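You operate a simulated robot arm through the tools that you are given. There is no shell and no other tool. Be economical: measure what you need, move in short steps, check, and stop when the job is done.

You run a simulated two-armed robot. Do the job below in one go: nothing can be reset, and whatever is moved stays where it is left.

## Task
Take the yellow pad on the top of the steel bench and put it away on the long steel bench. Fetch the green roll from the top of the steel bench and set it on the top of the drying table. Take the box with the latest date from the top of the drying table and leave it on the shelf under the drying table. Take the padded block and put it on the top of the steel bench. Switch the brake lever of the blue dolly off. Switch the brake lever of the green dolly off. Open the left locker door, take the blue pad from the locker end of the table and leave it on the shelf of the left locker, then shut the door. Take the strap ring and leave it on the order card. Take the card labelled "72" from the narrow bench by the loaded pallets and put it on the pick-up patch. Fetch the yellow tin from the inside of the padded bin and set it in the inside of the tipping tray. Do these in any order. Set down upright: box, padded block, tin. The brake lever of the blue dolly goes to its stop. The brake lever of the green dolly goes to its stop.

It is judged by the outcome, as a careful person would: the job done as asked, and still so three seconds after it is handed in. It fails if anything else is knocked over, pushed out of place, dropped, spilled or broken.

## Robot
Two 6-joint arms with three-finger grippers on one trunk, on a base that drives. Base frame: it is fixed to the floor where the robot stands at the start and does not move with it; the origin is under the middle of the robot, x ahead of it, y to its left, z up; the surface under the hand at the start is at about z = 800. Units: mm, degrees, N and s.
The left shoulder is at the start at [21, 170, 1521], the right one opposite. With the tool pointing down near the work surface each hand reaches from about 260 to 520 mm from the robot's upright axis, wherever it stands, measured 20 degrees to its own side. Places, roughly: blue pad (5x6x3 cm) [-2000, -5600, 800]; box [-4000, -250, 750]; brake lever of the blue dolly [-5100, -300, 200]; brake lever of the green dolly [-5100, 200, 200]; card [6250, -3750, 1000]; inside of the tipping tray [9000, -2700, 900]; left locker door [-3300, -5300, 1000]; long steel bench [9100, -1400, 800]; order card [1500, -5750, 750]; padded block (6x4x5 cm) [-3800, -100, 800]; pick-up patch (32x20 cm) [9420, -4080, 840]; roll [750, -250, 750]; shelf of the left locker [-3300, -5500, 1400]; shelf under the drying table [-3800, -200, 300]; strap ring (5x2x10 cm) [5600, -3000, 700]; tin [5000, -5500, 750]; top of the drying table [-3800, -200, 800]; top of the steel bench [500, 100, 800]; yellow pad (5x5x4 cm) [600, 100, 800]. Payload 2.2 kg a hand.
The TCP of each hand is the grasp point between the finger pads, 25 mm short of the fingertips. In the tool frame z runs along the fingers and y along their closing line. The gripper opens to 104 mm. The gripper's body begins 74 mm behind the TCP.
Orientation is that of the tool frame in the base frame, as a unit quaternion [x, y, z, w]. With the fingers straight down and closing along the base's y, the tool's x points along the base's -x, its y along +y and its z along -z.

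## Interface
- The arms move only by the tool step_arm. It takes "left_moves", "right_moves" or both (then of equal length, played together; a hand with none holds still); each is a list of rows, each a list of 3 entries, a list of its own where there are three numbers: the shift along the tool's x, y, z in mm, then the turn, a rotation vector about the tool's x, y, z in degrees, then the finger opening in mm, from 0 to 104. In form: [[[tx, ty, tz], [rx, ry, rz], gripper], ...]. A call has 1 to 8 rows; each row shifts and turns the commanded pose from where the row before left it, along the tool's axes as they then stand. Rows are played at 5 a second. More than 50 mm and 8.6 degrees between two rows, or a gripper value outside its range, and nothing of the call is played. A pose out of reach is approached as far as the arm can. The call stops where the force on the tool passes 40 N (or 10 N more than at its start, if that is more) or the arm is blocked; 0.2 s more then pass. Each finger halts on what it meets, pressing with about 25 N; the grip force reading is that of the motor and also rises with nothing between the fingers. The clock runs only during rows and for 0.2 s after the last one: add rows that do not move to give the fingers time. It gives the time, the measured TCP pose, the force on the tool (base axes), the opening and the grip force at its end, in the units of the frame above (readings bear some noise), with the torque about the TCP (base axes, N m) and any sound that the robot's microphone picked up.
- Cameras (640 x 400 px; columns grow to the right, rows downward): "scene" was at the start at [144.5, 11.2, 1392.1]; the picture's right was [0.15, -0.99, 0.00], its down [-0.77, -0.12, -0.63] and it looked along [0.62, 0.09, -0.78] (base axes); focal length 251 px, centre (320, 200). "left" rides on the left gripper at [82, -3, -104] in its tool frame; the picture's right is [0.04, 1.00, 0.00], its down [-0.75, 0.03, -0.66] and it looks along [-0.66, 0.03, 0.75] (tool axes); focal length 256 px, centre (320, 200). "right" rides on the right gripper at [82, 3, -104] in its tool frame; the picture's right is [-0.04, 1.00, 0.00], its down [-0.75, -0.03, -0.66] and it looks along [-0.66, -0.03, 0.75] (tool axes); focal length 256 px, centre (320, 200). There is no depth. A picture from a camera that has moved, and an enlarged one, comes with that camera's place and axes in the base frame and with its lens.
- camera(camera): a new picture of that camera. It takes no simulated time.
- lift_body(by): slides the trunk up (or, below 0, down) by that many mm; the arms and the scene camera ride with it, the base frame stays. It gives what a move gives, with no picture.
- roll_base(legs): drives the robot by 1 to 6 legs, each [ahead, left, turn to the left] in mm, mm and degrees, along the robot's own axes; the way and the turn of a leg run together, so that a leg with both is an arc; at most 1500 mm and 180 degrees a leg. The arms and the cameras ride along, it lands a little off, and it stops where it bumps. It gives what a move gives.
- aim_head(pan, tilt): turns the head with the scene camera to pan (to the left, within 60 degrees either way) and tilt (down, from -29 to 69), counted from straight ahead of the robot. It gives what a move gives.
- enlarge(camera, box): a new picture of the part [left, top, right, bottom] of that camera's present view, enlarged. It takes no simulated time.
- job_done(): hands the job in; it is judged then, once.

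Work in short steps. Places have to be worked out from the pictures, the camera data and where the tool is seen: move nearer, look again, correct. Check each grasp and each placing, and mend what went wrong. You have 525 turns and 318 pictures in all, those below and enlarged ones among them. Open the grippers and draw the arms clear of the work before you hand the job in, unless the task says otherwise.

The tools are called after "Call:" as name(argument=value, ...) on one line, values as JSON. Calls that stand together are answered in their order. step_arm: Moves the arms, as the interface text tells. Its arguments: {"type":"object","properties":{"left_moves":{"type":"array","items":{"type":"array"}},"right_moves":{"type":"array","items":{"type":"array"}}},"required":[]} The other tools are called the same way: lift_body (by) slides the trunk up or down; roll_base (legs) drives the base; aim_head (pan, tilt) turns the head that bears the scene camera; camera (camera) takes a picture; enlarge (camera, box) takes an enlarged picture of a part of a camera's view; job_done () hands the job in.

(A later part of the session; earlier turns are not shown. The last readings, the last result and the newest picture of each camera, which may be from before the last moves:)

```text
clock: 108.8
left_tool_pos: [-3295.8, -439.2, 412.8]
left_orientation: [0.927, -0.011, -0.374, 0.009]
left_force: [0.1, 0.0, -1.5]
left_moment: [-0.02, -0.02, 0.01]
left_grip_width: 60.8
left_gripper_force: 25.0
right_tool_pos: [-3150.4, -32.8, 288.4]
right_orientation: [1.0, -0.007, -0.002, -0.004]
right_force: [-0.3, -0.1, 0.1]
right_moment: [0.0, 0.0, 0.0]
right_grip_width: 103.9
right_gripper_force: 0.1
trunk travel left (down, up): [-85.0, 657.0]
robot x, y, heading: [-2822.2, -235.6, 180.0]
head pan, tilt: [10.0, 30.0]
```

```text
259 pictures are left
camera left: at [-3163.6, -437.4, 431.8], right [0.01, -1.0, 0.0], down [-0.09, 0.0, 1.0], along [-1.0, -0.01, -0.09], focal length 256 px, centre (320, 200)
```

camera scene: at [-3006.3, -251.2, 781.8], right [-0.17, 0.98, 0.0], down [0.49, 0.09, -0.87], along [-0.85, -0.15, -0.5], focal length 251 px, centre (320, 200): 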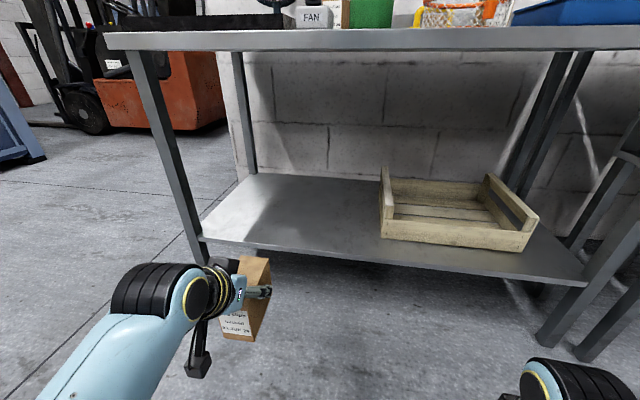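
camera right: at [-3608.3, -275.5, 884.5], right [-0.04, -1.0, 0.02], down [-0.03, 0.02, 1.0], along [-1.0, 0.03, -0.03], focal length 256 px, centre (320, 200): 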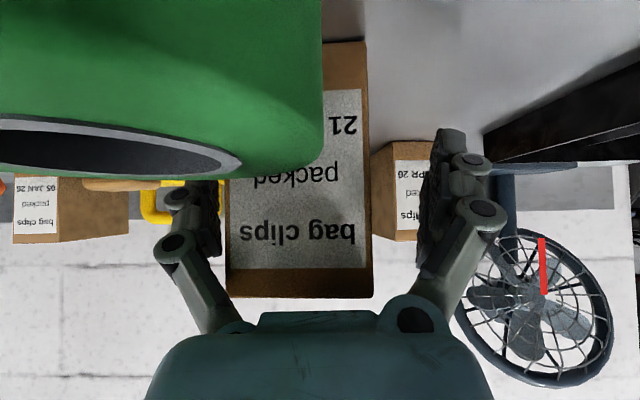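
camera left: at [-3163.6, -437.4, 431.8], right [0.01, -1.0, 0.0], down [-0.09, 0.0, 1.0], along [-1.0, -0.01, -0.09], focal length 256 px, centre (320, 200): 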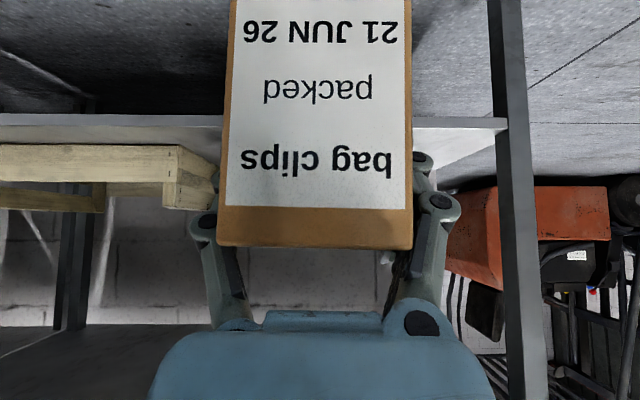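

The shelf top is at z≈293 and the crate's left side at y≈−275. The box at y≈−440 is clear. I extend the left arm 50, then drive in 290.

Call:
step_arm(left_moves=[[[-17.5, 0, 17.8], [0, 0, 0], 45], [[-17.5, 0, 17.8], [0, 0, 0], 45], [[0, 0, 0], [0, 0, 0], 45]])

Call:
roll_base(legs=[[290, 0, 0]])

Call:
camera(camera="scene")

Call:
camera(camera="left")

```text
clock: 109.6
left_tool_pos: [-3349.7, -432.5, 416.6]
left_orientation: [0.926, -0.004, -0.378, 0.001]
left_force: [0.0, -0.6, -1.7]
left_moment: [-0.01, -0.01, -0.02]
left_grip_width: 61.1
left_gripper_force: 25.3
right_tool_pos: [-3150.4, -33.6, 287.4]
right_orientation: [1.0, -0.007, -0.001, -0.005]
right_force: [-0.8, 0.3, -0.3]
right_moment: [-0.03, 0.0, 0.01]
right_grip_width: 104.1
right_gripper_force: 0.1
trunk travel left (down, up): [-85.0, 657.0]
robot x, y, heading: [-2821.5, -239.4, 180.1]
head pan, tilt: [10.0, 30.0]
```

```text
clock: 111.6
left_tool_pos: [-3636.3, -429.3, 417.1]
left_orientation: [0.925, -0.004, -0.379, 0.0]
left_force: [-0.6, 0.8, -1.1]
left_moment: [0.01, 0.04, 0.0]
left_grip_width: 60.7
left_gripper_force: 24.9
right_tool_pos: [-3433.1, -31.4, 287.5]
right_orientation: [1.0, -0.008, -0.002, -0.004]
right_force: [0.2, 0.2, -0.4]
right_moment: [-0.02, 0.0, 0.01]
right_grip_width: 103.6
right_gripper_force: 0.0
trunk travel left (down, up): [-85.0, 657.0]
robot x, y, heading: [-3111.3, -235.0, 179.7]
head pan, tilt: [10.0, 30.0]
```

```text
258 pictures are left
camera scene: at [-3290.3, -249.7, 781.8], right [-0.17, 0.99, 0.0], down [0.49, 0.08, -0.87], along [-0.85, -0.15, -0.5], focal length 251 px, centre (320, 200)
```

scene: 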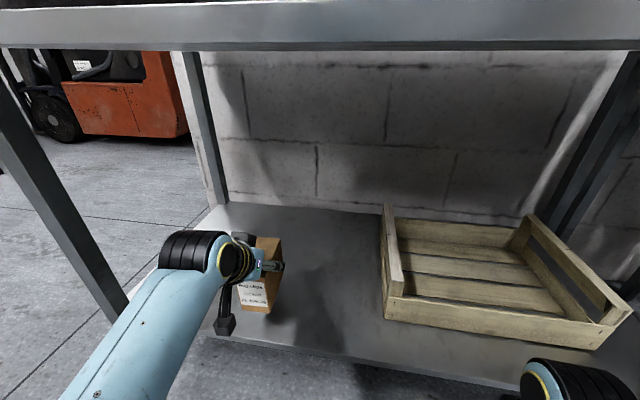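

```text
257 pictures are left
camera left: at [-3504.6, -427.2, 434.9], right [0.02, -1.0, -0.02], down [-0.08, -0.03, 1.0], along [-1.0, -0.02, -0.08], focal length 256 px, centre (320, 200)
```

left: 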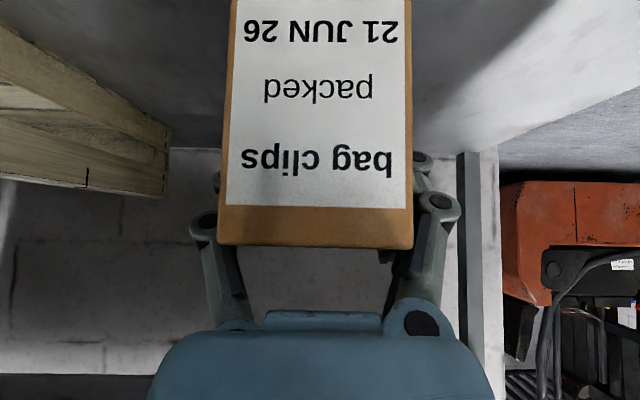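

The box is over the shelf with its front about 30 mm inside the edge. I move 20 mm further in and lower to contact.

Call:
step_arm(left_moves=[[[-14, 0, 14.3], [0, 0, 0], 45], [[14, 0, 14], [0, 0, 0], 45], [[9, 0, 9], [0, 0, 0], 45], [[3, 0, 3], [0, 0, 0], 45], [[3, 0, 3], [0, 0, 0], 45], [[3, 0, 3], [0, 0, 0], 45], [[3, 0, 3], [0, 0, 0], 45]])

Call:
enlarge(camera="scene", box=[180, 210, 320, 360])

```text
clock: 113.2
left_tool_pos: [-3655.6, -429.8, 368.2]
left_orientation: [0.925, -0.005, -0.379, 0.0]
left_force: [0.0, 0.4, -0.6]
left_moment: [-0.01, -0.01, -0.01]
left_grip_width: 60.7
left_gripper_force: 25.3
right_tool_pos: [-3434.1, -31.9, 288.2]
right_orientation: [1.0, -0.009, -0.002, -0.004]
right_force: [-0.3, 0.1, -0.7]
right_moment: [0.0, 0.02, 0.01]
right_grip_width: 104.0
right_gripper_force: 0.2
trunk travel left (down, up): [-85.0, 657.0]
robot x, y, heading: [-3105.2, -235.8, 179.8]
head pan, tilt: [10.0, 30.0]
```

```text
2.67 times, centred on (250, 285) of scene
camera zoom: at [-3290.4, -249.7, 781.8], right [-0.17, 0.99, 0.0], down [0.49, 0.08, -0.87], along [-0.85, -0.15, -0.5], focal length 670 px, centre (507, -27)
```

zoom: 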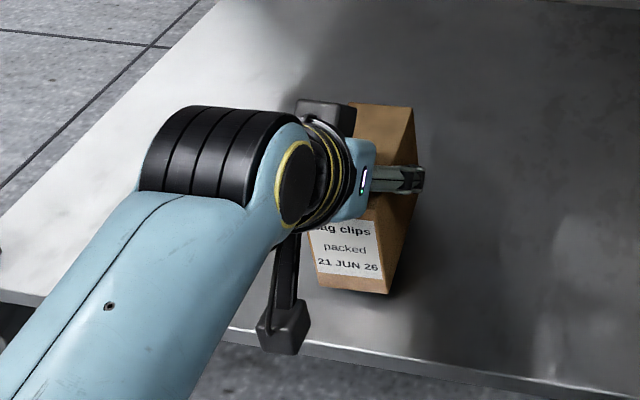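

No contact yet, so I keep lowering in 3 mm steps.

Call:
step_arm(left_moves=[[[2.1, 0, 2.1], [0, 0, 0], 45], [[2.1, 0, 2.1], [0, 0, 0], 45], [[2.1, 0, 2.1], [0, 0, 0], 45], [[2.1, 0, 2.1], [0, 0, 0], 45], [[2.1, 0, 2.1], [0, 0, 0], 45], [[2.1, 0, 2.1], [0, 0, 0], 45]])

```text
clock: 114.6
left_tool_pos: [-3657.7, -429.5, 355.8]
left_orientation: [0.923, -0.005, -0.385, 0.001]
left_force: [9.7, -2.0, 37.3]
left_moment: [-0.12, -2.86, -0.09]
left_grip_width: 60.9
left_gripper_force: 25.0
right_tool_pos: [-3433.2, -31.0, 289.2]
right_orientation: [1.0, -0.009, -0.004, -0.005]
right_force: [-0.1, 0.0, 0.0]
right_moment: [0.04, -0.01, 0.0]
right_grip_width: 104.3
right_gripper_force: 0.1
trunk travel left (down, up): [-85.0, 657.0]
robot x, y, heading: [-3105.3, -233.5, 179.7]
head pan, tilt: [10.0, 30.0]
```

Firm contact on the shelf. I ease off 1.5 mm, open, and withdraw straight back along the tool.

Call:
step_arm(left_moves=[[[-1.4, 0, -1.4], [0, 0, 0], 45], [[0, 0, 0], [0, 0, 0], 64], [[0, 0, 0], [0, 0, 0], 80], [[0, 0, 0], [0, 0, 0], 104], [[0, 0, 0], [0, 0, 0], 104], [[0, 0, -30], [0, 0, 0], 104], [[0, 0, -40], [0, 0, 0], 104], [[0, 0, -40], [0, 0, 0], 104]])

Call:
camera(camera="scene")

Call:
camera(camera="left")

```text
clock: 116.4
left_tool_pos: [-3585.1, -440.5, 434.5]
left_orientation: [0.922, -0.018, -0.387, 0.015]
left_force: [0.4, 0.0, -0.3]
left_moment: [0.0, 0.01, 0.0]
left_grip_width: 104.0
left_gripper_force: 0.1
right_tool_pos: [-3434.9, -31.3, 288.9]
right_orientation: [1.0, -0.009, -0.002, -0.005]
right_force: [-0.1, 1.0, -0.1]
right_moment: [0.02, -0.03, -0.01]
right_grip_width: 104.0
right_gripper_force: 0.1
trunk travel left (down, up): [-85.0, 657.0]
robot x, y, heading: [-3104.6, -237.6, 179.5]
head pan, tilt: [10.0, 30.0]
```

```text
255 pictures are left
camera scene: at [-3290.4, -249.7, 781.8], right [-0.17, 0.99, 0.0], down [0.49, 0.08, -0.87], along [-0.85, -0.15, -0.5], focal length 251 px, centre (320, 200)
```

scene: 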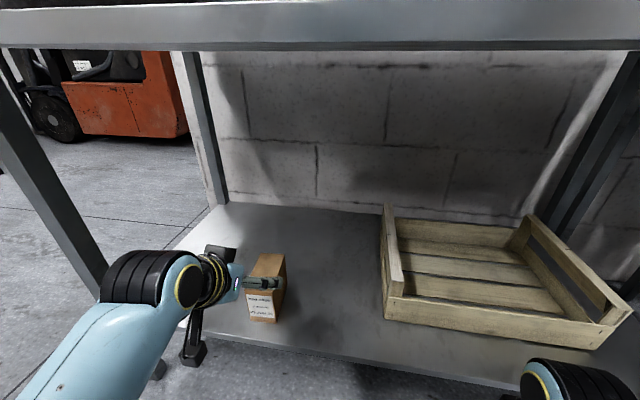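

```text
254 pictures are left
camera left: at [-3452.4, -439.8, 449.6], right [0.0, -1.0, 0.01], down [-0.06, 0.01, 1.0], along [-1.0, 0.0, -0.06], focal length 256 px, centre (320, 200)
```

left: 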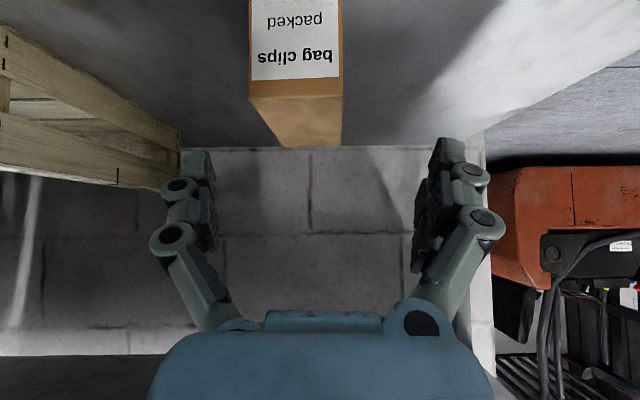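

The box stands upright on the shelf. I back off, raise the trunk, reset the right hand to its high compact pose, and reduce the left tilt to about 20° for picking up the padded block.

Call:
roll_base(legs=[[-330, 0, 0], [0, -320, 0]])

Call:
lift_body(by=400)

Call:
lift_body(by=155)

Call:
step_arm(left_moves=[[[0, 0, 0], [0, 7, 0], 104], [[0, 0, 0], [0, 7, 0], 104], [[0, 0, 0], [0, 7, 0], 104], [[0, 0, 0], [0, 5, 0], 104], [[0, 0, 0], [0, 0, 0], 104], [[0, 0, 0], [0, 0, 0], 104], [[0, 0, 0], [0, 0, 0], 104]], right_moves=[[[-30, 0, 0], [0, 0, 0], 104], [[-30, 0, 0], [0, 0, 0], 104], [[-30, 0, -30], [0, 0, 0], 104], [[-30, 0, -30], [0, 0, 0], 104], [[-30, 0, -30], [0, 0, 0], 104], [[0, 0, -40], [0, 0, 0], 104], [[0, 0, -40], [0, 0, 0], 104]])

Call:
aim_head(pan=0, tilt=40)

Call:
camera(camera="scene")

```text
clock: 120.3
left_tool_pos: [-3243.0, -111.0, 429.5]
left_orientation: [0.924, -0.02, -0.381, 0.014]
left_force: [0.1, -0.4, 0.4]
left_moment: [-0.01, -0.01, -0.02]
left_grip_width: 104.0
left_gripper_force: 0.1
right_tool_pos: [-3098.8, 298.4, 289.2]
right_orientation: [1.0, -0.01, -0.002, -0.004]
right_force: [0.0, -0.4, -0.6]
right_moment: [0.01, -0.01, 0.0]
right_grip_width: 103.9
right_gripper_force: 0.1
trunk travel left (down, up): [-85.0, 657.0]
robot x, y, heading: [-2771.7, 94.8, 179.7]
head pan, tilt: [10.0, 30.0]
```

```text
clock: 124.2
left_tool_pos: [-3243.0, -109.5, 827.5]
left_orientation: [0.925, -0.02, -0.38, 0.013]
left_force: [-0.3, -0.8, -1.1]
left_moment: [-0.01, -0.03, -0.02]
left_grip_width: 103.9
left_gripper_force: 0.2
right_tool_pos: [-3099.2, 299.1, 688.1]
right_orientation: [1.0, -0.01, -0.002, -0.004]
right_force: [-0.1, -0.1, -0.1]
right_moment: [0.03, -0.04, -0.01]
right_grip_width: 103.9
right_gripper_force: 0.0
trunk travel left (down, up): [-485.0, 257.0]
robot x, y, heading: [-2769.5, 94.3, 179.3]
head pan, tilt: [10.0, 30.0]
```

```text
clock: 126.0
left_tool_pos: [-3243.2, -109.6, 984.1]
left_orientation: [0.925, -0.02, -0.38, 0.013]
left_force: [-0.2, -0.5, -0.5]
left_moment: [-0.03, 0.0, -0.02]
left_grip_width: 104.2
left_gripper_force: 0.0
right_tool_pos: [-3098.7, 298.7, 841.8]
right_orientation: [1.0, -0.01, -0.001, -0.003]
right_force: [0.1, -0.1, -0.4]
right_moment: [-0.01, -0.02, 0.0]
right_grip_width: 104.1
right_gripper_force: 0.0
trunk travel left (down, up): [-640.0, 102.0]
robot x, y, heading: [-2771.0, 93.3, 179.8]
head pan, tilt: [10.0, 30.0]
```

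```text
clock: 127.6
left_tool_pos: [-3244.0, -110.5, 982.7]
left_orientation: [0.986, -0.016, -0.163, 0.018]
left_force: [1.3, 0.4, -0.5]
left_moment: [-0.03, 0.02, 0.05]
left_grip_width: 103.9
left_gripper_force: 0.0
right_tool_pos: [-3249.9, 302.2, 1014.6]
right_orientation: [1.0, -0.009, -0.001, -0.005]
right_force: [-0.3, -0.5, -0.1]
right_moment: [0.02, 0.0, -0.01]
right_grip_width: 104.2
right_gripper_force: 0.0
trunk travel left (down, up): [-640.0, 102.0]
robot x, y, heading: [-2772.3, 91.3, 179.7]
head pan, tilt: [10.0, 30.0]
```

```text
clock: 128.3
left_tool_pos: [-3244.6, -110.4, 984.2]
left_orientation: [0.986, -0.017, -0.163, 0.017]
left_force: [-0.2, 0.4, 0.4]
left_moment: [0.01, 0.0, 0.01]
left_grip_width: 104.2
left_gripper_force: 0.0
right_tool_pos: [-3249.9, 302.4, 1014.1]
right_orientation: [1.0, -0.01, -0.001, -0.004]
right_force: [0.1, 0.2, 0.7]
right_moment: [0.0, -0.03, 0.0]
right_grip_width: 103.9
right_gripper_force: 0.0
trunk travel left (down, up): [-640.0, 102.0]
robot x, y, heading: [-2770.4, 92.8, 179.6]
head pan, tilt: [0.0, 40.0]
```

```text
253 pictures are left
camera scene: at [-2926.7, 95.4, 1334.8], right [0.01, 1.0, 0.0], down [0.64, 0.0, -0.77], along [-0.77, 0.01, -0.64], focal length 251 px, centre (320, 200)
```

scene: 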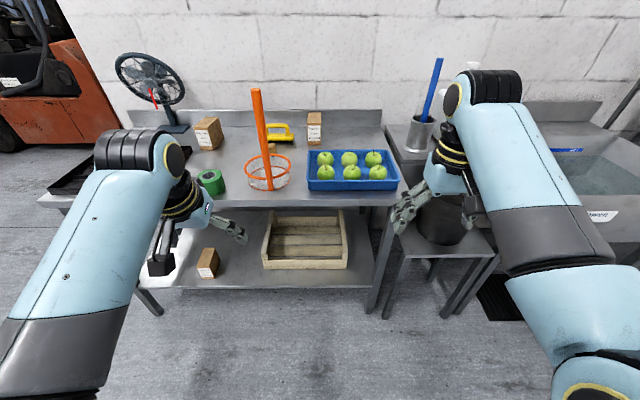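

The upright handle at y≈−48 is close to where the left forearm would pass. I move the hand inward relative to the body so the forearm slants away from the handle, and realign the base.

Call:
step_arm(left_moves=[[[0, -30, 0], [0, 0, 0], 104], [[0, -30, 0], [0, 0, 0], 104], [[0, -30, 0], [0, 0, 0], 104], [[0, 0, 0], [0, 0, 0], 104]])

Call:
roll_base(legs=[[0, 66, 0], [270, 0, 0]])

Call:
camera(camera="scene")

Call:
camera(camera="left")

```text
clock: 129.1
left_tool_pos: [-3247.4, -132.4, 972.3]
left_orientation: [0.98, -0.021, -0.164, 0.112]
left_force: [-0.6, 0.2, -0.3]
left_moment: [0.0, -0.01, -0.02]
left_grip_width: 103.9
left_gripper_force: 0.1
right_tool_pos: [-3249.3, 301.9, 1013.8]
right_orientation: [1.0, -0.009, -0.002, -0.005]
right_force: [0.4, 0.7, -0.3]
right_moment: [-0.01, -0.03, 0.0]
right_grip_width: 103.9
right_gripper_force: 0.0
trunk travel left (down, up): [-640.0, 102.0]
robot x, y, heading: [-2767.3, 94.3, 179.4]
head pan, tilt: [0.0, 40.0]
stopped in row 3 (left hand): the arm was blocked; the commanded pose is now the measured one
```

```text
clock: 131.5
left_tool_pos: [-3511.9, -195.4, 971.2]
left_orientation: [0.98, -0.02, -0.164, 0.112]
left_force: [0.3, -0.8, -0.1]
left_moment: [0.02, 0.0, -0.02]
left_grip_width: 104.0
left_gripper_force: 0.1
right_tool_pos: [-3516.5, 238.0, 1013.5]
right_orientation: [1.0, -0.01, -0.002, -0.005]
right_force: [0.9, -0.2, 0.0]
right_moment: [0.0, -0.04, -0.01]
right_grip_width: 104.0
right_gripper_force: 0.1
trunk travel left (down, up): [-640.0, 102.0]
robot x, y, heading: [-3033.3, 28.1, 179.5]
head pan, tilt: [0.0, 40.0]
```

```text
252 pictures are left
camera scene: at [-3192.9, 31.0, 1334.6], right [0.01, 1.0, 0.0], down [0.64, -0.01, -0.77], along [-0.77, 0.01, -0.64], focal length 251 px, centre (320, 200)
```

scene: 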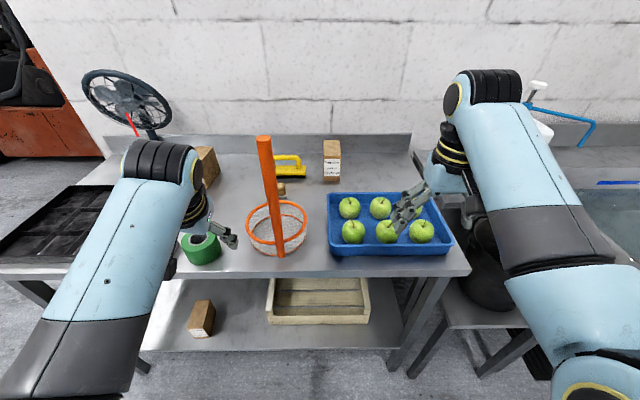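

```text
251 pictures are left
camera left: at [-3401.4, -176.6, 1041.8], right [0.03, -0.98, 0.21], down [-0.5, 0.17, 0.85], along [-0.87, -0.13, -0.48], focal length 256 px, centre (320, 200)
```

left: 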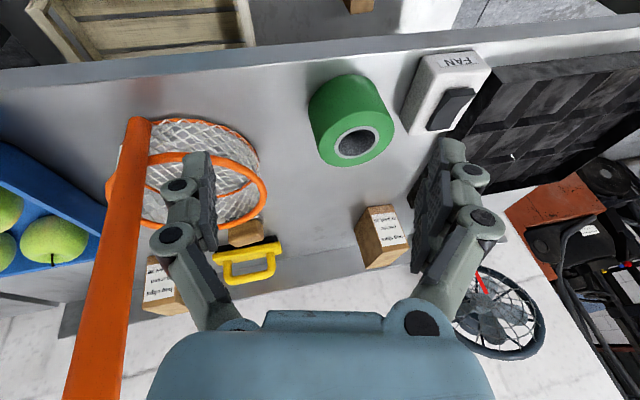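

Inward motion is limited in this compact pose. A better plan is to approach diagonally from the left with the left arm extended, well away from the handle. I back out, reposition to heading ~140°, and straighten the left tool.

Call:
roll_base(legs=[[-300, 0, 0], [0, 570, 0], [336, 0, 0], [0, 0, -39.5]])

Call:
step_arm(left_moves=[[[0, 15, 0], [4, 6, 0], 104], [[0, 15, 0], [4, 6, 0], 104], [[0, 0, 0], [4.8, 6.8, 0], 104], [[0, 0, 0], [0, 0, 0], 104], [[0, 0, 0], [0, 0, 0], 104], [[0, 0, 0], [0, 0, 0], 104], [[0, 0, 0], [0, 0, 0], 104]], right_moves=[[[0, 0, 40], [0, 0, 0], 104], [[0, 0, 40], [0, 0, 0], 104], [[30, 0, 30], [0, 0, 0], 104], [[30, 0, 30], [0, 0, 0], 104], [[30, 0, 30], [0, 0, 0], 104], [[30, 0, 0], [0, 0, 0], 104], [[30, 0, 0], [0, 0, 0], 104]])

Call:
camera(camera="scene")

```text
clock: 140.1
left_tool_pos: [-3589.2, -411.8, 971.9]
left_orientation: [0.914, -0.354, -0.192, 0.049]
left_force: [0.1, -0.4, 0.1]
left_moment: [0.0, -0.01, -0.01]
left_grip_width: 104.1
left_gripper_force: 0.0
right_tool_pos: [-3313.4, -77.4, 1014.5]
right_orientation: [0.937, -0.35, 0.0, -0.005]
right_force: [-0.3, 0.1, -0.7]
right_moment: [0.0, -0.03, 0.0]
right_grip_width: 103.8
right_gripper_force: 0.0
trunk travel left (down, up): [-640.0, 102.0]
robot x, y, heading: [-3079.1, -543.5, 139.7]
head pan, tilt: [0.0, 40.0]
```

```text
clock: 141.7
left_tool_pos: [-3609.1, -435.3, 977.2]
left_orientation: [0.933, -0.361, 0.0, 0.004]
left_force: [0.3, -0.2, 0.2]
left_moment: [0.02, 0.01, 0.0]
left_grip_width: 104.5
left_gripper_force: 0.1
right_tool_pos: [-3199.4, -173.2, 843.1]
right_orientation: [0.937, -0.35, -0.001, -0.005]
right_force: [0.4, 0.0, 0.2]
right_moment: [0.04, 0.01, -0.02]
right_grip_width: 103.8
right_gripper_force: 0.0
trunk travel left (down, up): [-640.0, 102.0]
robot x, y, heading: [-3077.6, -540.4, 139.6]
head pan, tilt: [0.0, 40.0]
```

```text
250 pictures are left
camera scene: at [-3198.2, -443.8, 1334.9], right [0.65, 0.76, 0.0], down [0.49, -0.42, -0.77], along [-0.58, 0.5, -0.64], focal length 251 px, centre (320, 200)
```

scene: 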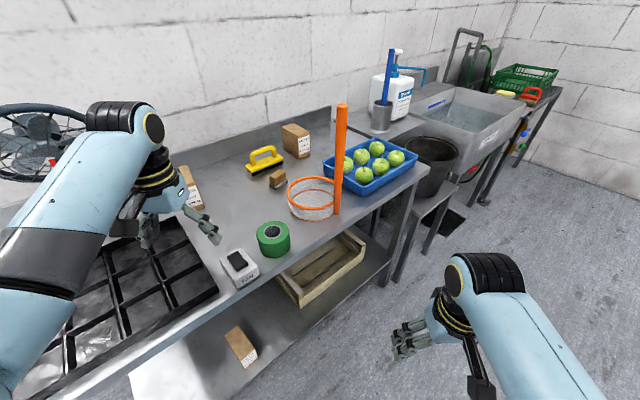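

I extend the left hand forward and inward by about 115 mm each, still high and before driving in.

Call:
step_arm(left_moves=[[[-29, 0, 0], [0, 0, 0], 104], [[-29, -10, 0], [0, 0, 0], 104], [[-29, -25, 0], [0, 0, 0], 104], [[-28, -25, 0], [0, 0, 0], 104], [[0, -27, 0], [0, 0, 0], 104], [[0, -27, 0], [0, 0, 0], 104], [[0, 0, 0], [0, 0, 0], 104]])

Call:
camera(camera="scene")

```text
clock: 143.3
left_tool_pos: [-3618.5, -271.5, 978.7]
left_orientation: [0.933, -0.36, 0.0, 0.003]
left_force: [0.1, -0.5, -0.4]
left_moment: [0.0, -0.03, -0.01]
left_grip_width: 104.2
left_gripper_force: 0.0
right_tool_pos: [-3201.0, -173.9, 842.9]
right_orientation: [0.937, -0.35, 0.0, -0.005]
right_force: [-0.3, 0.1, -0.6]
right_moment: [-0.01, 0.0, 0.0]
right_grip_width: 104.1
right_gripper_force: 0.0
trunk travel left (down, up): [-640.0, 102.0]
robot x, y, heading: [-3080.7, -544.4, 139.9]
head pan, tilt: [0.0, 40.0]
```

```text
249 pictures are left
camera scene: at [-3199.0, -443.5, 1334.8], right [0.65, 0.76, 0.0], down [0.49, -0.42, -0.77], along [-0.58, 0.5, -0.64], focal length 251 px, centre (320, 200)
```

scene: 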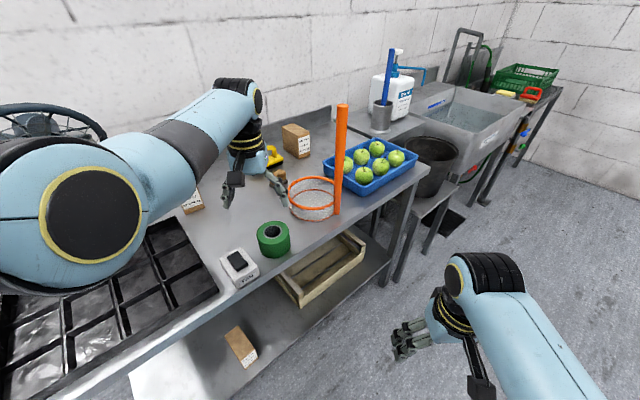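

The reach is fine and the arm is clear of the handle. I align the gripper with the table axes and drive in 260 along the heading.

Call:
step_arm(left_moves=[[[0, 0, 0], [0, 0, -8], 104], [[0, 0, 0], [0, 0, -8], 104], [[0, 0, 0], [0, 0, -8], 104], [[0, 0, 0], [0, 0, -8], 104], [[0, 0, 0], [0, 0, -8], 104], [[0, 0, 0], [0, 0, 0], 104]])

Call:
roll_base(legs=[[270, 0, 0]])

Call:
camera(camera="scene")

Call:
camera(camera="left")

```text
clock: 144.7
left_tool_pos: [-3617.9, -271.9, 976.8]
left_orientation: [1.0, -0.019, -0.002, 0.003]
left_force: [-0.1, -0.3, 0.4]
left_moment: [-0.01, -0.02, 0.01]
left_grip_width: 104.2
left_gripper_force: 0.2
right_tool_pos: [-3200.0, -173.8, 843.3]
right_orientation: [0.936, -0.351, 0.0, -0.005]
right_force: [0.4, -0.5, 0.3]
right_moment: [0.0, 0.01, -0.02]
right_grip_width: 104.0
right_gripper_force: 0.0
trunk travel left (down, up): [-640.0, 102.0]
robot x, y, heading: [-3077.0, -547.8, 139.4]
head pan, tilt: [0.0, 40.0]
```

```text
clock: 146.6
left_tool_pos: [-3822.8, -100.1, 976.2]
left_orientation: [1.0, -0.019, -0.002, 0.003]
left_force: [-1.4, -0.5, -0.1]
left_moment: [-0.02, -0.04, -0.02]
left_grip_width: 104.1
left_gripper_force: 0.0
right_tool_pos: [-3404.3, -2.3, 843.4]
right_orientation: [0.937, -0.35, 0.0, -0.004]
right_force: [0.3, 0.2, -0.1]
right_moment: [-0.07, -0.04, -0.03]
right_grip_width: 104.0
right_gripper_force: 0.0
trunk travel left (down, up): [-640.0, 102.0]
robot x, y, heading: [-3284.0, -373.6, 139.7]
head pan, tilt: [0.0, 40.0]
```

```text
248 pictures are left
camera scene: at [-3403.1, -270.4, 1334.6], right [0.65, 0.76, 0.0], down [0.49, -0.42, -0.77], along [-0.58, 0.49, -0.64], focal length 251 px, centre (320, 200)
```

scene: 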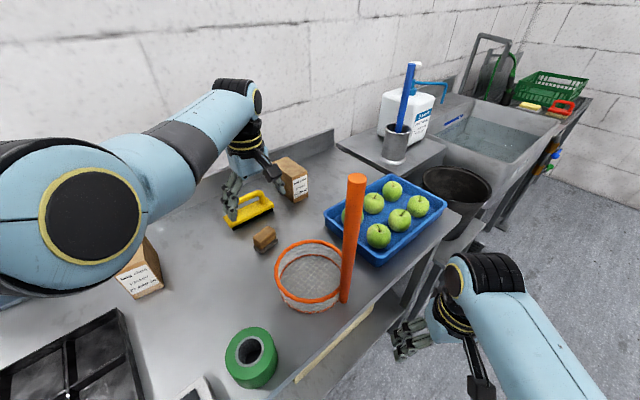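

```text
247 pictures are left
camera left: at [-3739.9, -98.9, 1080.7], right [0.0, -1.0, 0.01], down [-0.75, 0.0, 0.66], along [-0.66, -0.01, -0.75], focal length 256 px, centre (320, 200)
```

left: 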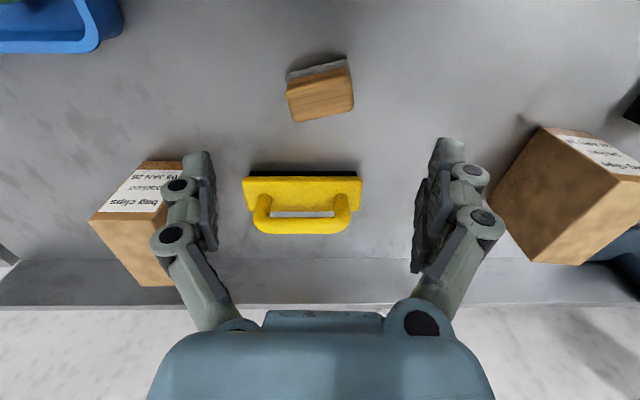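

The block is at about [-3821,-102], yawed 14°. I rotate the tool to match and lower the trunk 95, then check.

Call:
step_arm(left_moves=[[[0, 2, 0], [0, 0, -7], 104], [[0, 0, 0], [0, 0, -7], 104], [[0, 0, 0], [0, 0, 0], 104]])

Call:
lift_body(by=-90)

Call:
camera(camera="left")

Call:
camera(camera="scene")

```text
clock: 147.4
left_tool_pos: [-3822.1, -102.5, 977.6]
left_orientation: [0.995, 0.104, -0.002, 0.004]
left_force: [0.0, -1.0, 0.5]
left_moment: [-0.01, -0.01, -0.01]
left_grip_width: 104.1
left_gripper_force: 0.1
right_tool_pos: [-3403.3, -2.1, 842.8]
right_orientation: [0.937, -0.35, 0.0, -0.005]
right_force: [-0.9, 0.7, -0.1]
right_moment: [0.01, 0.04, 0.03]
right_grip_width: 103.9
right_gripper_force: 0.0
trunk travel left (down, up): [-640.0, 102.0]
robot x, y, heading: [-3280.0, -373.1, 139.5]
head pan, tilt: [0.0, 40.0]
```

```text
clock: 148.7
left_tool_pos: [-3822.6, -103.0, 887.7]
left_orientation: [0.995, 0.103, -0.003, 0.002]
left_force: [0.1, -0.2, -0.1]
left_moment: [-0.03, 0.0, -0.02]
left_grip_width: 104.1
left_gripper_force: 0.0
right_tool_pos: [-3404.0, -0.6, 752.7]
right_orientation: [0.937, -0.35, -0.001, -0.005]
right_force: [-0.4, -0.9, -0.3]
right_moment: [0.01, 0.03, 0.03]
right_grip_width: 104.1
right_gripper_force: 0.1
trunk travel left (down, up): [-550.0, 192.0]
robot x, y, heading: [-3282.0, -375.9, 140.0]
head pan, tilt: [0.0, 40.0]
```

```text
246 pictures are left
camera left: at [-3741.8, -81.7, 991.4], right [0.25, -0.97, 0.01], down [-0.73, -0.18, 0.66], along [-0.64, -0.17, -0.75], focal length 256 px, centre (320, 200)
```

left: 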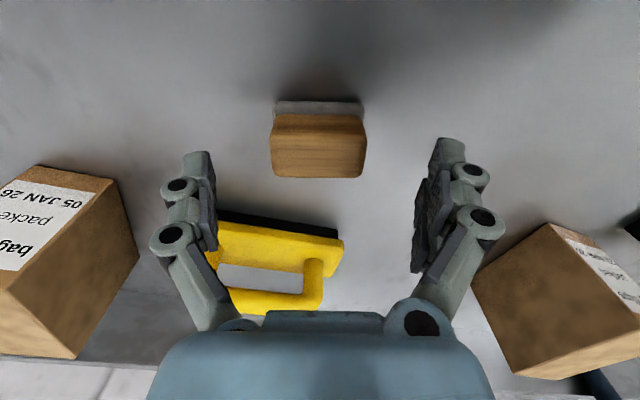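

```text
245 pictures are left
camera scene: at [-3402.7, -270.8, 1244.4], right [0.65, 0.76, 0.0], down [0.49, -0.41, -0.77], along [-0.59, 0.49, -0.64], focal length 251 px, centre (320, 200)
```

scene: 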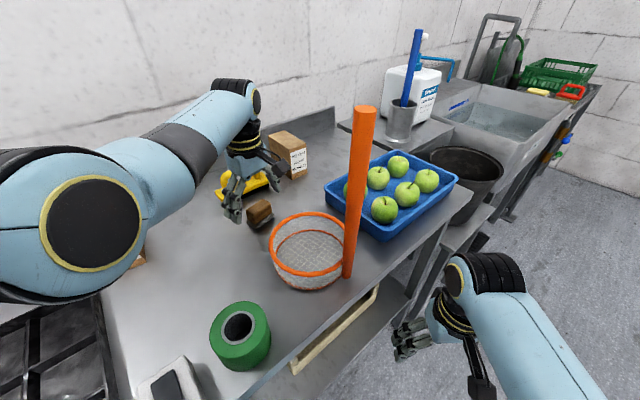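

Aligned. I lower another 40 to TCP z≈847 and grip.

Call:
lift_body(by=-40)

Call:
step_arm(left_moves=[[[3, 0, 0], [0, 0, 0], 104], [[0, 0, 0], [0, 0, 0], 75], [[0, 0, 0], [0, 0, 0], 50], [[0, 0, 0], [0, 0, 0], 45], [[0, 0, 0], [0, 0, 0], 45], [[0, 0, 0], [0, 0, 0], 45]])

Call:
camera(camera="left")

```text
clock: 149.5
left_tool_pos: [-3822.6, -102.3, 848.1]
left_orientation: [0.995, 0.104, -0.002, 0.003]
left_force: [-0.3, -0.3, 0.4]
left_moment: [-0.01, 0.02, 0.01]
left_grip_width: 104.0
left_gripper_force: 0.0
right_tool_pos: [-3405.0, -1.1, 712.7]
right_orientation: [0.937, -0.349, -0.001, -0.005]
right_force: [-0.6, -0.2, 0.4]
right_moment: [0.01, 0.01, -0.03]
right_grip_width: 104.4
right_gripper_force: 0.0
trunk travel left (down, up): [-510.0, 232.0]
robot x, y, heading: [-3282.2, -371.8, 139.8]
head pan, tilt: [0.0, 40.0]
```

```text
clock: 150.9
left_tool_pos: [-3819.6, -101.8, 847.3]
left_orientation: [0.995, 0.103, -0.002, 0.002]
left_force: [-0.7, 0.7, 1.1]
left_moment: [0.05, 0.01, 0.01]
left_grip_width: 57.7
left_gripper_force: 24.9
right_tool_pos: [-3404.4, -2.7, 713.3]
right_orientation: [0.937, -0.35, 0.0, -0.004]
right_force: [-1.0, 0.1, 0.5]
right_moment: [0.01, -0.02, 0.0]
right_grip_width: 104.4
right_gripper_force: 0.0
trunk travel left (down, up): [-510.0, 232.0]
robot x, y, heading: [-3282.4, -370.3, 139.7]
head pan, tilt: [0.0, 40.0]
```

```text
244 pictures are left
camera left: at [-3739.1, -80.6, 951.2], right [0.25, -0.97, 0.01], down [-0.73, -0.18, 0.66], along [-0.64, -0.17, -0.75], focal length 256 px, centre (320, 200)
```

left: 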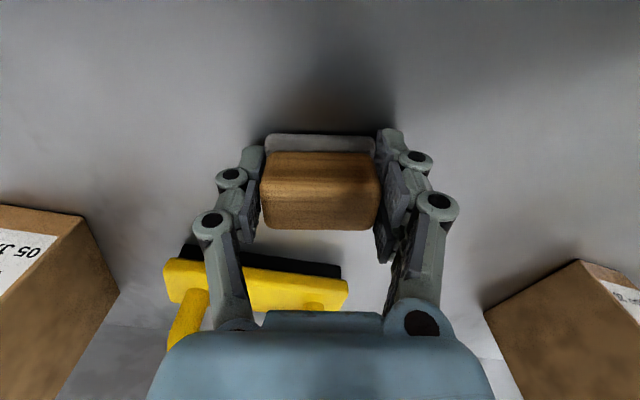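

Gripped at 57.7 mm and 25 N. I lift and back away.

Call:
lift_body(by=200)

Call:
roll_base(legs=[[-400, 0, 0], [0, 0, 40], [0, 700, 0]])

Call:
aim_head(pan=15, tilt=20)

Call:
camera(camera="scene")

```text
clock: 153.1
left_tool_pos: [-3819.6, -102.7, 1046.0]
left_orientation: [0.995, 0.104, -0.002, 0.003]
left_force: [1.5, -0.5, -0.7]
left_moment: [-0.01, 0.0, 0.01]
left_grip_width: 57.7
left_gripper_force: 24.8
right_tool_pos: [-3405.0, -2.1, 912.7]
right_orientation: [0.937, -0.35, 0.0, -0.004]
right_force: [0.1, 0.2, 0.2]
right_moment: [-0.02, 0.04, 0.01]
right_grip_width: 103.7
right_gripper_force: 0.0
trunk travel left (down, up): [-710.0, 32.0]
robot x, y, heading: [-3279.9, -373.5, 139.7]
head pan, tilt: [0.0, 40.0]
```

```text
clock: 160.9
left_tool_pos: [-3547.8, -1475.6, 1046.5]
left_orientation: [0.895, 0.446, -0.002, 0.003]
left_force: [0.6, 0.2, -0.9]
left_moment: [-0.02, 0.03, -0.02]
left_grip_width: 57.4
left_gripper_force: 24.8
right_tool_pos: [-3300.7, -1127.6, 913.0]
right_orientation: [1.0, 0.001, -0.002, -0.004]
right_force: [-0.4, -0.7, -0.9]
right_moment: [-0.02, 0.03, 0.03]
right_grip_width: 104.0
right_gripper_force: 0.1
trunk travel left (down, up): [-710.0, 32.0]
robot x, y, heading: [-2971.0, -1327.2, -179.3]
head pan, tilt: [0.0, 40.0]
```

```text
clock: 161.7
left_tool_pos: [-3547.9, -1474.6, 1047.3]
left_orientation: [0.896, 0.445, -0.001, 0.005]
left_force: [-0.3, 0.1, 0.3]
left_moment: [0.01, 0.0, -0.02]
left_grip_width: 58.0
left_gripper_force: 24.6
right_tool_pos: [-3300.6, -1126.2, 912.8]
right_orientation: [1.0, 0.001, -0.002, -0.004]
right_force: [0.2, 0.2, -0.1]
right_moment: [0.03, 0.02, 0.01]
right_grip_width: 104.0
right_gripper_force: 0.1
trunk travel left (down, up): [-710.0, 32.0]
robot x, y, heading: [-2965.0, -1327.1, -179.3]
head pan, tilt: [15.0, 20.0]
```

```text
243 pictures are left
camera scene: at [-3127.5, -1352.1, 1436.2], right [-0.27, 0.96, 0.0], down [0.33, 0.09, -0.94], along [-0.9, -0.26, -0.34], focal length 251 px, centre (320, 200)
```

scene: 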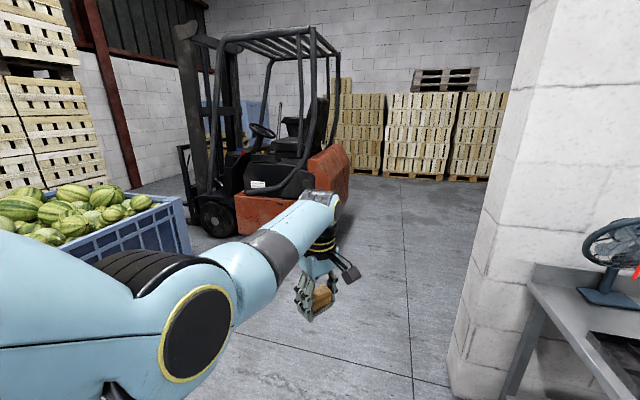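

There's a wide gap between the wall end (y≈−950) and the forklift. I fold the left arm back to its compact pose, then drive through to behind the wall.

Call:
step_arm(left_moves=[[[0, 0, 0], [0, 0, 8], 45], [[0, 0, 0], [0, 0, 8], 45], [[0, 0, 0], [0, 0, 8], 45], [[0, 0, 0], [0, 0, 8], 45], [[0, 0, 0], [0, 0, 8], 45], [[0, 0, 0], [0, 0, 8], 45], [[0, 0, 0], [0, 0, 6], 45]])

Call:
step_arm(left_moves=[[[10, 30, 0], [0, 0, 0], 45], [[25, 30, 0], [0, 0, 0], 45], [[30, 10, 0], [0, 0, 0], 45], [[30, 0, 0], [0, 0, 0], 45], [[0, 0, 0], [0, 0, 0], 45]])

Call:
roll_base(legs=[[1000, 0, 0], [900, 0, 0]])

Call:
aim_head(pan=-55, tilt=25)

Call:
camera(camera="scene")

```text
clock: 163.3
left_tool_pos: [-3547.6, -1476.0, 1048.0]
left_orientation: [1.0, -0.01, 0.0, 0.004]
left_force: [-0.4, -0.3, -0.2]
left_moment: [-0.02, 0.02, -0.03]
left_grip_width: 57.8
left_gripper_force: 25.1
right_tool_pos: [-3301.3, -1127.0, 912.8]
right_orientation: [1.0, 0.001, -0.002, -0.005]
right_force: [-0.8, 0.3, 0.5]
right_moment: [0.01, -0.01, -0.03]
right_grip_width: 104.0
right_gripper_force: 0.1
trunk travel left (down, up): [-710.0, 32.0]
robot x, y, heading: [-2966.5, -1325.1, -179.0]
head pan, tilt: [15.0, 20.0]
```

```text
clock: 164.5
left_tool_pos: [-3453.1, -1547.3, 1048.3]
left_orientation: [1.0, -0.009, 0.002, 0.004]
left_force: [-0.4, 0.3, -1.2]
left_moment: [0.01, 0.0, 0.05]
left_grip_width: 57.7
left_gripper_force: 25.1
right_tool_pos: [-3301.3, -1126.1, 913.3]
right_orientation: [1.0, 0.001, -0.001, -0.005]
right_force: [0.1, -0.3, 0.6]
right_moment: [-0.02, -0.03, -0.02]
right_grip_width: 104.0
right_gripper_force: 0.1
trunk travel left (down, up): [-710.0, 32.0]
robot x, y, heading: [-2965.5, -1324.6, -179.2]
head pan, tilt: [15.0, 20.0]
```

```text
clock: 174.1
left_tool_pos: [-5372.3, -1571.0, 1046.8]
left_orientation: [1.0, -0.009, 0.001, 0.003]
left_force: [-0.5, 0.8, -0.4]
left_moment: [0.01, -0.01, 0.0]
left_grip_width: 57.8
left_gripper_force: 25.3
right_tool_pos: [-5220.6, -1151.6, 912.3]
right_orientation: [1.0, 0.002, -0.001, -0.005]
right_force: [-1.2, 0.0, -0.4]
right_moment: [-0.01, -0.04, -0.01]
right_grip_width: 104.0
right_gripper_force: 0.0
trunk travel left (down, up): [-710.0, 32.0]
robot x, y, heading: [-4887.0, -1351.2, -179.0]
head pan, tilt: [15.0, 20.0]
```

```text
clock: 175.5
left_tool_pos: [-5372.5, -1571.3, 1047.7]
left_orientation: [1.0, -0.008, 0.001, 0.004]
left_force: [0.4, 1.2, 0.1]
left_moment: [0.01, -0.01, 0.0]
left_grip_width: 57.6
left_gripper_force: 24.8
right_tool_pos: [-5221.3, -1152.1, 912.6]
right_orientation: [1.0, 0.003, -0.002, -0.005]
right_force: [-0.4, 0.4, 0.4]
right_moment: [-0.02, -0.01, 0.02]
right_grip_width: 104.0
right_gripper_force: 0.0
trunk travel left (down, up): [-710.0, 32.0]
robot x, y, heading: [-4887.5, -1352.2, -179.1]
head pan, tilt: [-55.0, 25.0]
```

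```text
242 pictures are left
camera scene: at [-5010.7, -1276.5, 1428.2], right [0.81, 0.59, 0.0], down [0.25, -0.34, -0.91], along [-0.53, 0.73, -0.42], focal length 251 px, centre (320, 200)
```

scene: 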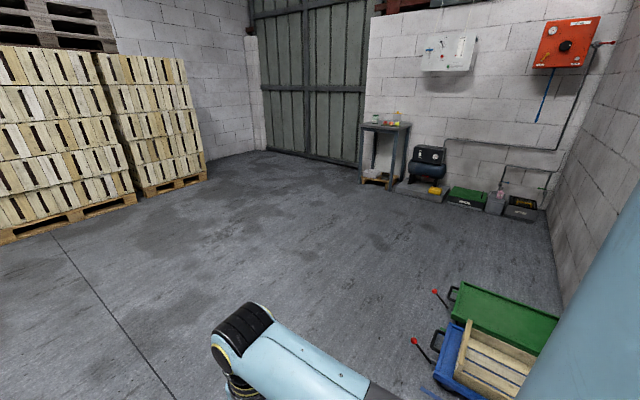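

Dollies found: their levers with red knobs point to the −x side. I drive round to face them from x≈−5900.

Call:
roll_base(legs=[[1000, 0, 0], [0, -1300, 0], [0, 0, -90], [0, 0, -91]])

Call:
aim_head(pan=0, tilt=40)

Call:
camera(camera="scene")

```text
clock: 194.7
left_tool_pos: [-5444.0, 157.6, 1048.5]
left_orientation: [0.019, 1.0, 0.004, -0.001]
left_force: [-0.3, -0.1, -0.8]
left_moment: [-0.02, -0.01, -0.04]
left_grip_width: 57.7
left_gripper_force: 24.9
right_tool_pos: [-5603.5, -258.6, 912.4]
right_orientation: [0.008, 1.0, -0.004, 0.001]
right_force: [-0.1, 0.6, -0.5]
right_moment: [0.03, -0.03, 0.02]
right_grip_width: 103.9
right_gripper_force: 0.1
trunk travel left (down, up): [-710.0, 32.0]
robot x, y, heading: [-5934.8, -53.7, -0.1]
head pan, tilt: [-55.0, 25.0]
```

```text
clock: 195.9
left_tool_pos: [-5443.8, 158.0, 1048.1]
left_orientation: [0.018, 1.0, 0.004, 0.0]
left_force: [-0.5, -0.4, 0.1]
left_moment: [-0.03, 0.02, 0.0]
left_grip_width: 57.4
left_gripper_force: 25.1
right_tool_pos: [-5603.3, -259.0, 911.9]
right_orientation: [0.008, 1.0, -0.004, 0.002]
right_force: [-0.1, 0.2, -0.9]
right_moment: [0.02, 0.04, 0.05]
right_grip_width: 104.1
right_gripper_force: 0.1
trunk travel left (down, up): [-710.0, 32.0]
robot x, y, heading: [-5936.1, -53.5, -0.7]
head pan, tilt: [0.0, 40.0]
```

```text
241 pictures are left
camera scene: at [-5781.1, -54.6, 1404.9], right [-0.01, -1.0, 0.0], down [-0.64, 0.0, -0.77], along [0.77, 0.0, -0.64], focal length 251 px, centre (320, 200)
```

scene: 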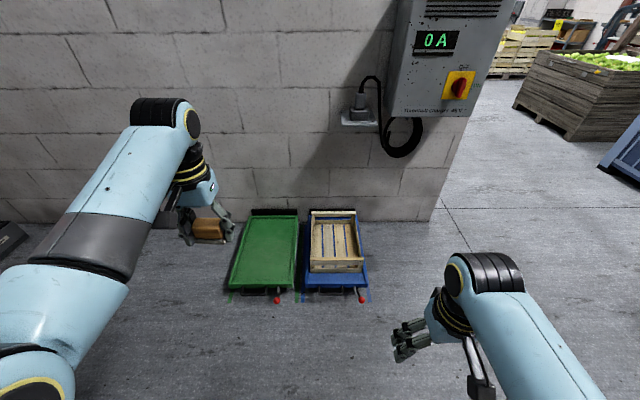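

Call:
enlarge(camera="scene", box=[220, 250, 400, 320])

```text
3.56 times, centred on (310, 285) of scene
camera zoom: at [-5781.1, -54.6, 1404.9], right [-0.01, -1.0, 0.0], down [-0.64, 0.0, -0.77], along [0.77, 0.0, -0.64], focal length 894 px, centre (356, -102)
```

zoom: 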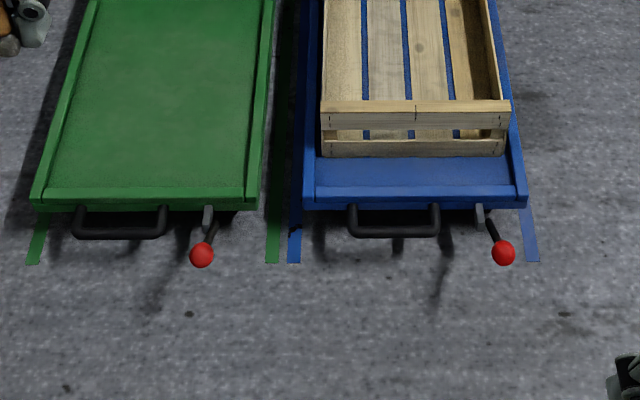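

I lower the trunk to inspect the levers closely for their markings.

Call:
lift_body(by=-400)

Call:
roll_base(legs=[[230, 0, 0.5]])

Call:
aim_head(pan=0, tilt=52)

Call:
enlarge(camera="scene", box=[220, 130, 420, 255])

```text
clock: 199.8
left_tool_pos: [-5443.5, 158.2, 648.0]
left_orientation: [0.018, 1.0, 0.004, -0.001]
left_force: [0.4, 0.5, -0.9]
left_moment: [0.01, -0.02, -0.01]
left_grip_width: 57.4
left_gripper_force: 24.9
right_tool_pos: [-5604.8, -259.6, 513.4]
right_orientation: [0.008, 1.0, -0.005, 0.001]
right_force: [-0.1, 0.8, 0.0]
right_moment: [0.02, -0.01, -0.01]
right_grip_width: 104.2
right_gripper_force: 0.0
trunk travel left (down, up): [-310.0, 432.0]
robot x, y, heading: [-5933.5, -57.7, -0.2]
head pan, tilt: [0.0, 40.0]
```

```text
clock: 201.5
left_tool_pos: [-5215.3, 163.7, 646.8]
left_orientation: [0.014, 1.0, 0.004, -0.002]
left_force: [-0.2, -0.2, -0.6]
left_moment: [0.0, -0.02, 0.0]
left_grip_width: 57.7
left_gripper_force: 25.2
right_tool_pos: [-5371.3, -254.7, 513.3]
right_orientation: [0.003, 1.0, -0.004, 0.002]
right_force: [-0.3, 0.0, 0.9]
right_moment: [-0.03, -0.01, 0.02]
right_grip_width: 104.1
right_gripper_force: 0.1
trunk travel left (down, up): [-310.0, 432.0]
robot x, y, heading: [-5710.1, -54.7, 0.1]
head pan, tilt: [0.0, 40.0]
```

```text
clock: 202.2
left_tool_pos: [-5215.2, 162.6, 648.6]
left_orientation: [0.014, 1.0, 0.003, 0.0]
left_force: [0.5, 0.0, -1.2]
left_moment: [0.03, 0.01, 0.01]
left_grip_width: 57.6
left_gripper_force: 25.0
right_tool_pos: [-5372.4, -256.1, 512.7]
right_orientation: [0.003, 1.0, -0.005, 0.002]
right_force: [0.8, -0.5, -0.4]
right_moment: [0.02, 0.02, 0.0]
right_grip_width: 103.9
right_gripper_force: 0.1
trunk travel left (down, up): [-310.0, 432.0]
robot x, y, heading: [-5704.5, -54.0, 0.6]
head pan, tilt: [0.0, 52.0]
```

```text
3.20 times, centred on (320, 192) of scene
camera zoom: at [-5551.3, -52.9, 981.5], right [0.01, -1.0, 0.0], down [-0.79, 0.0, -0.62], along [0.62, 0.0, -0.79], focal length 804 px, centre (320, 224)
```

zoom: 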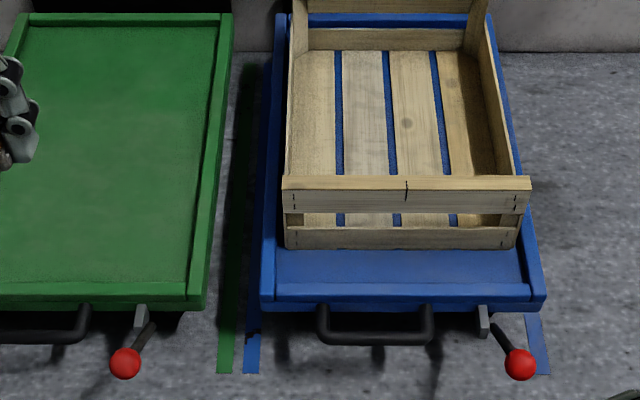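

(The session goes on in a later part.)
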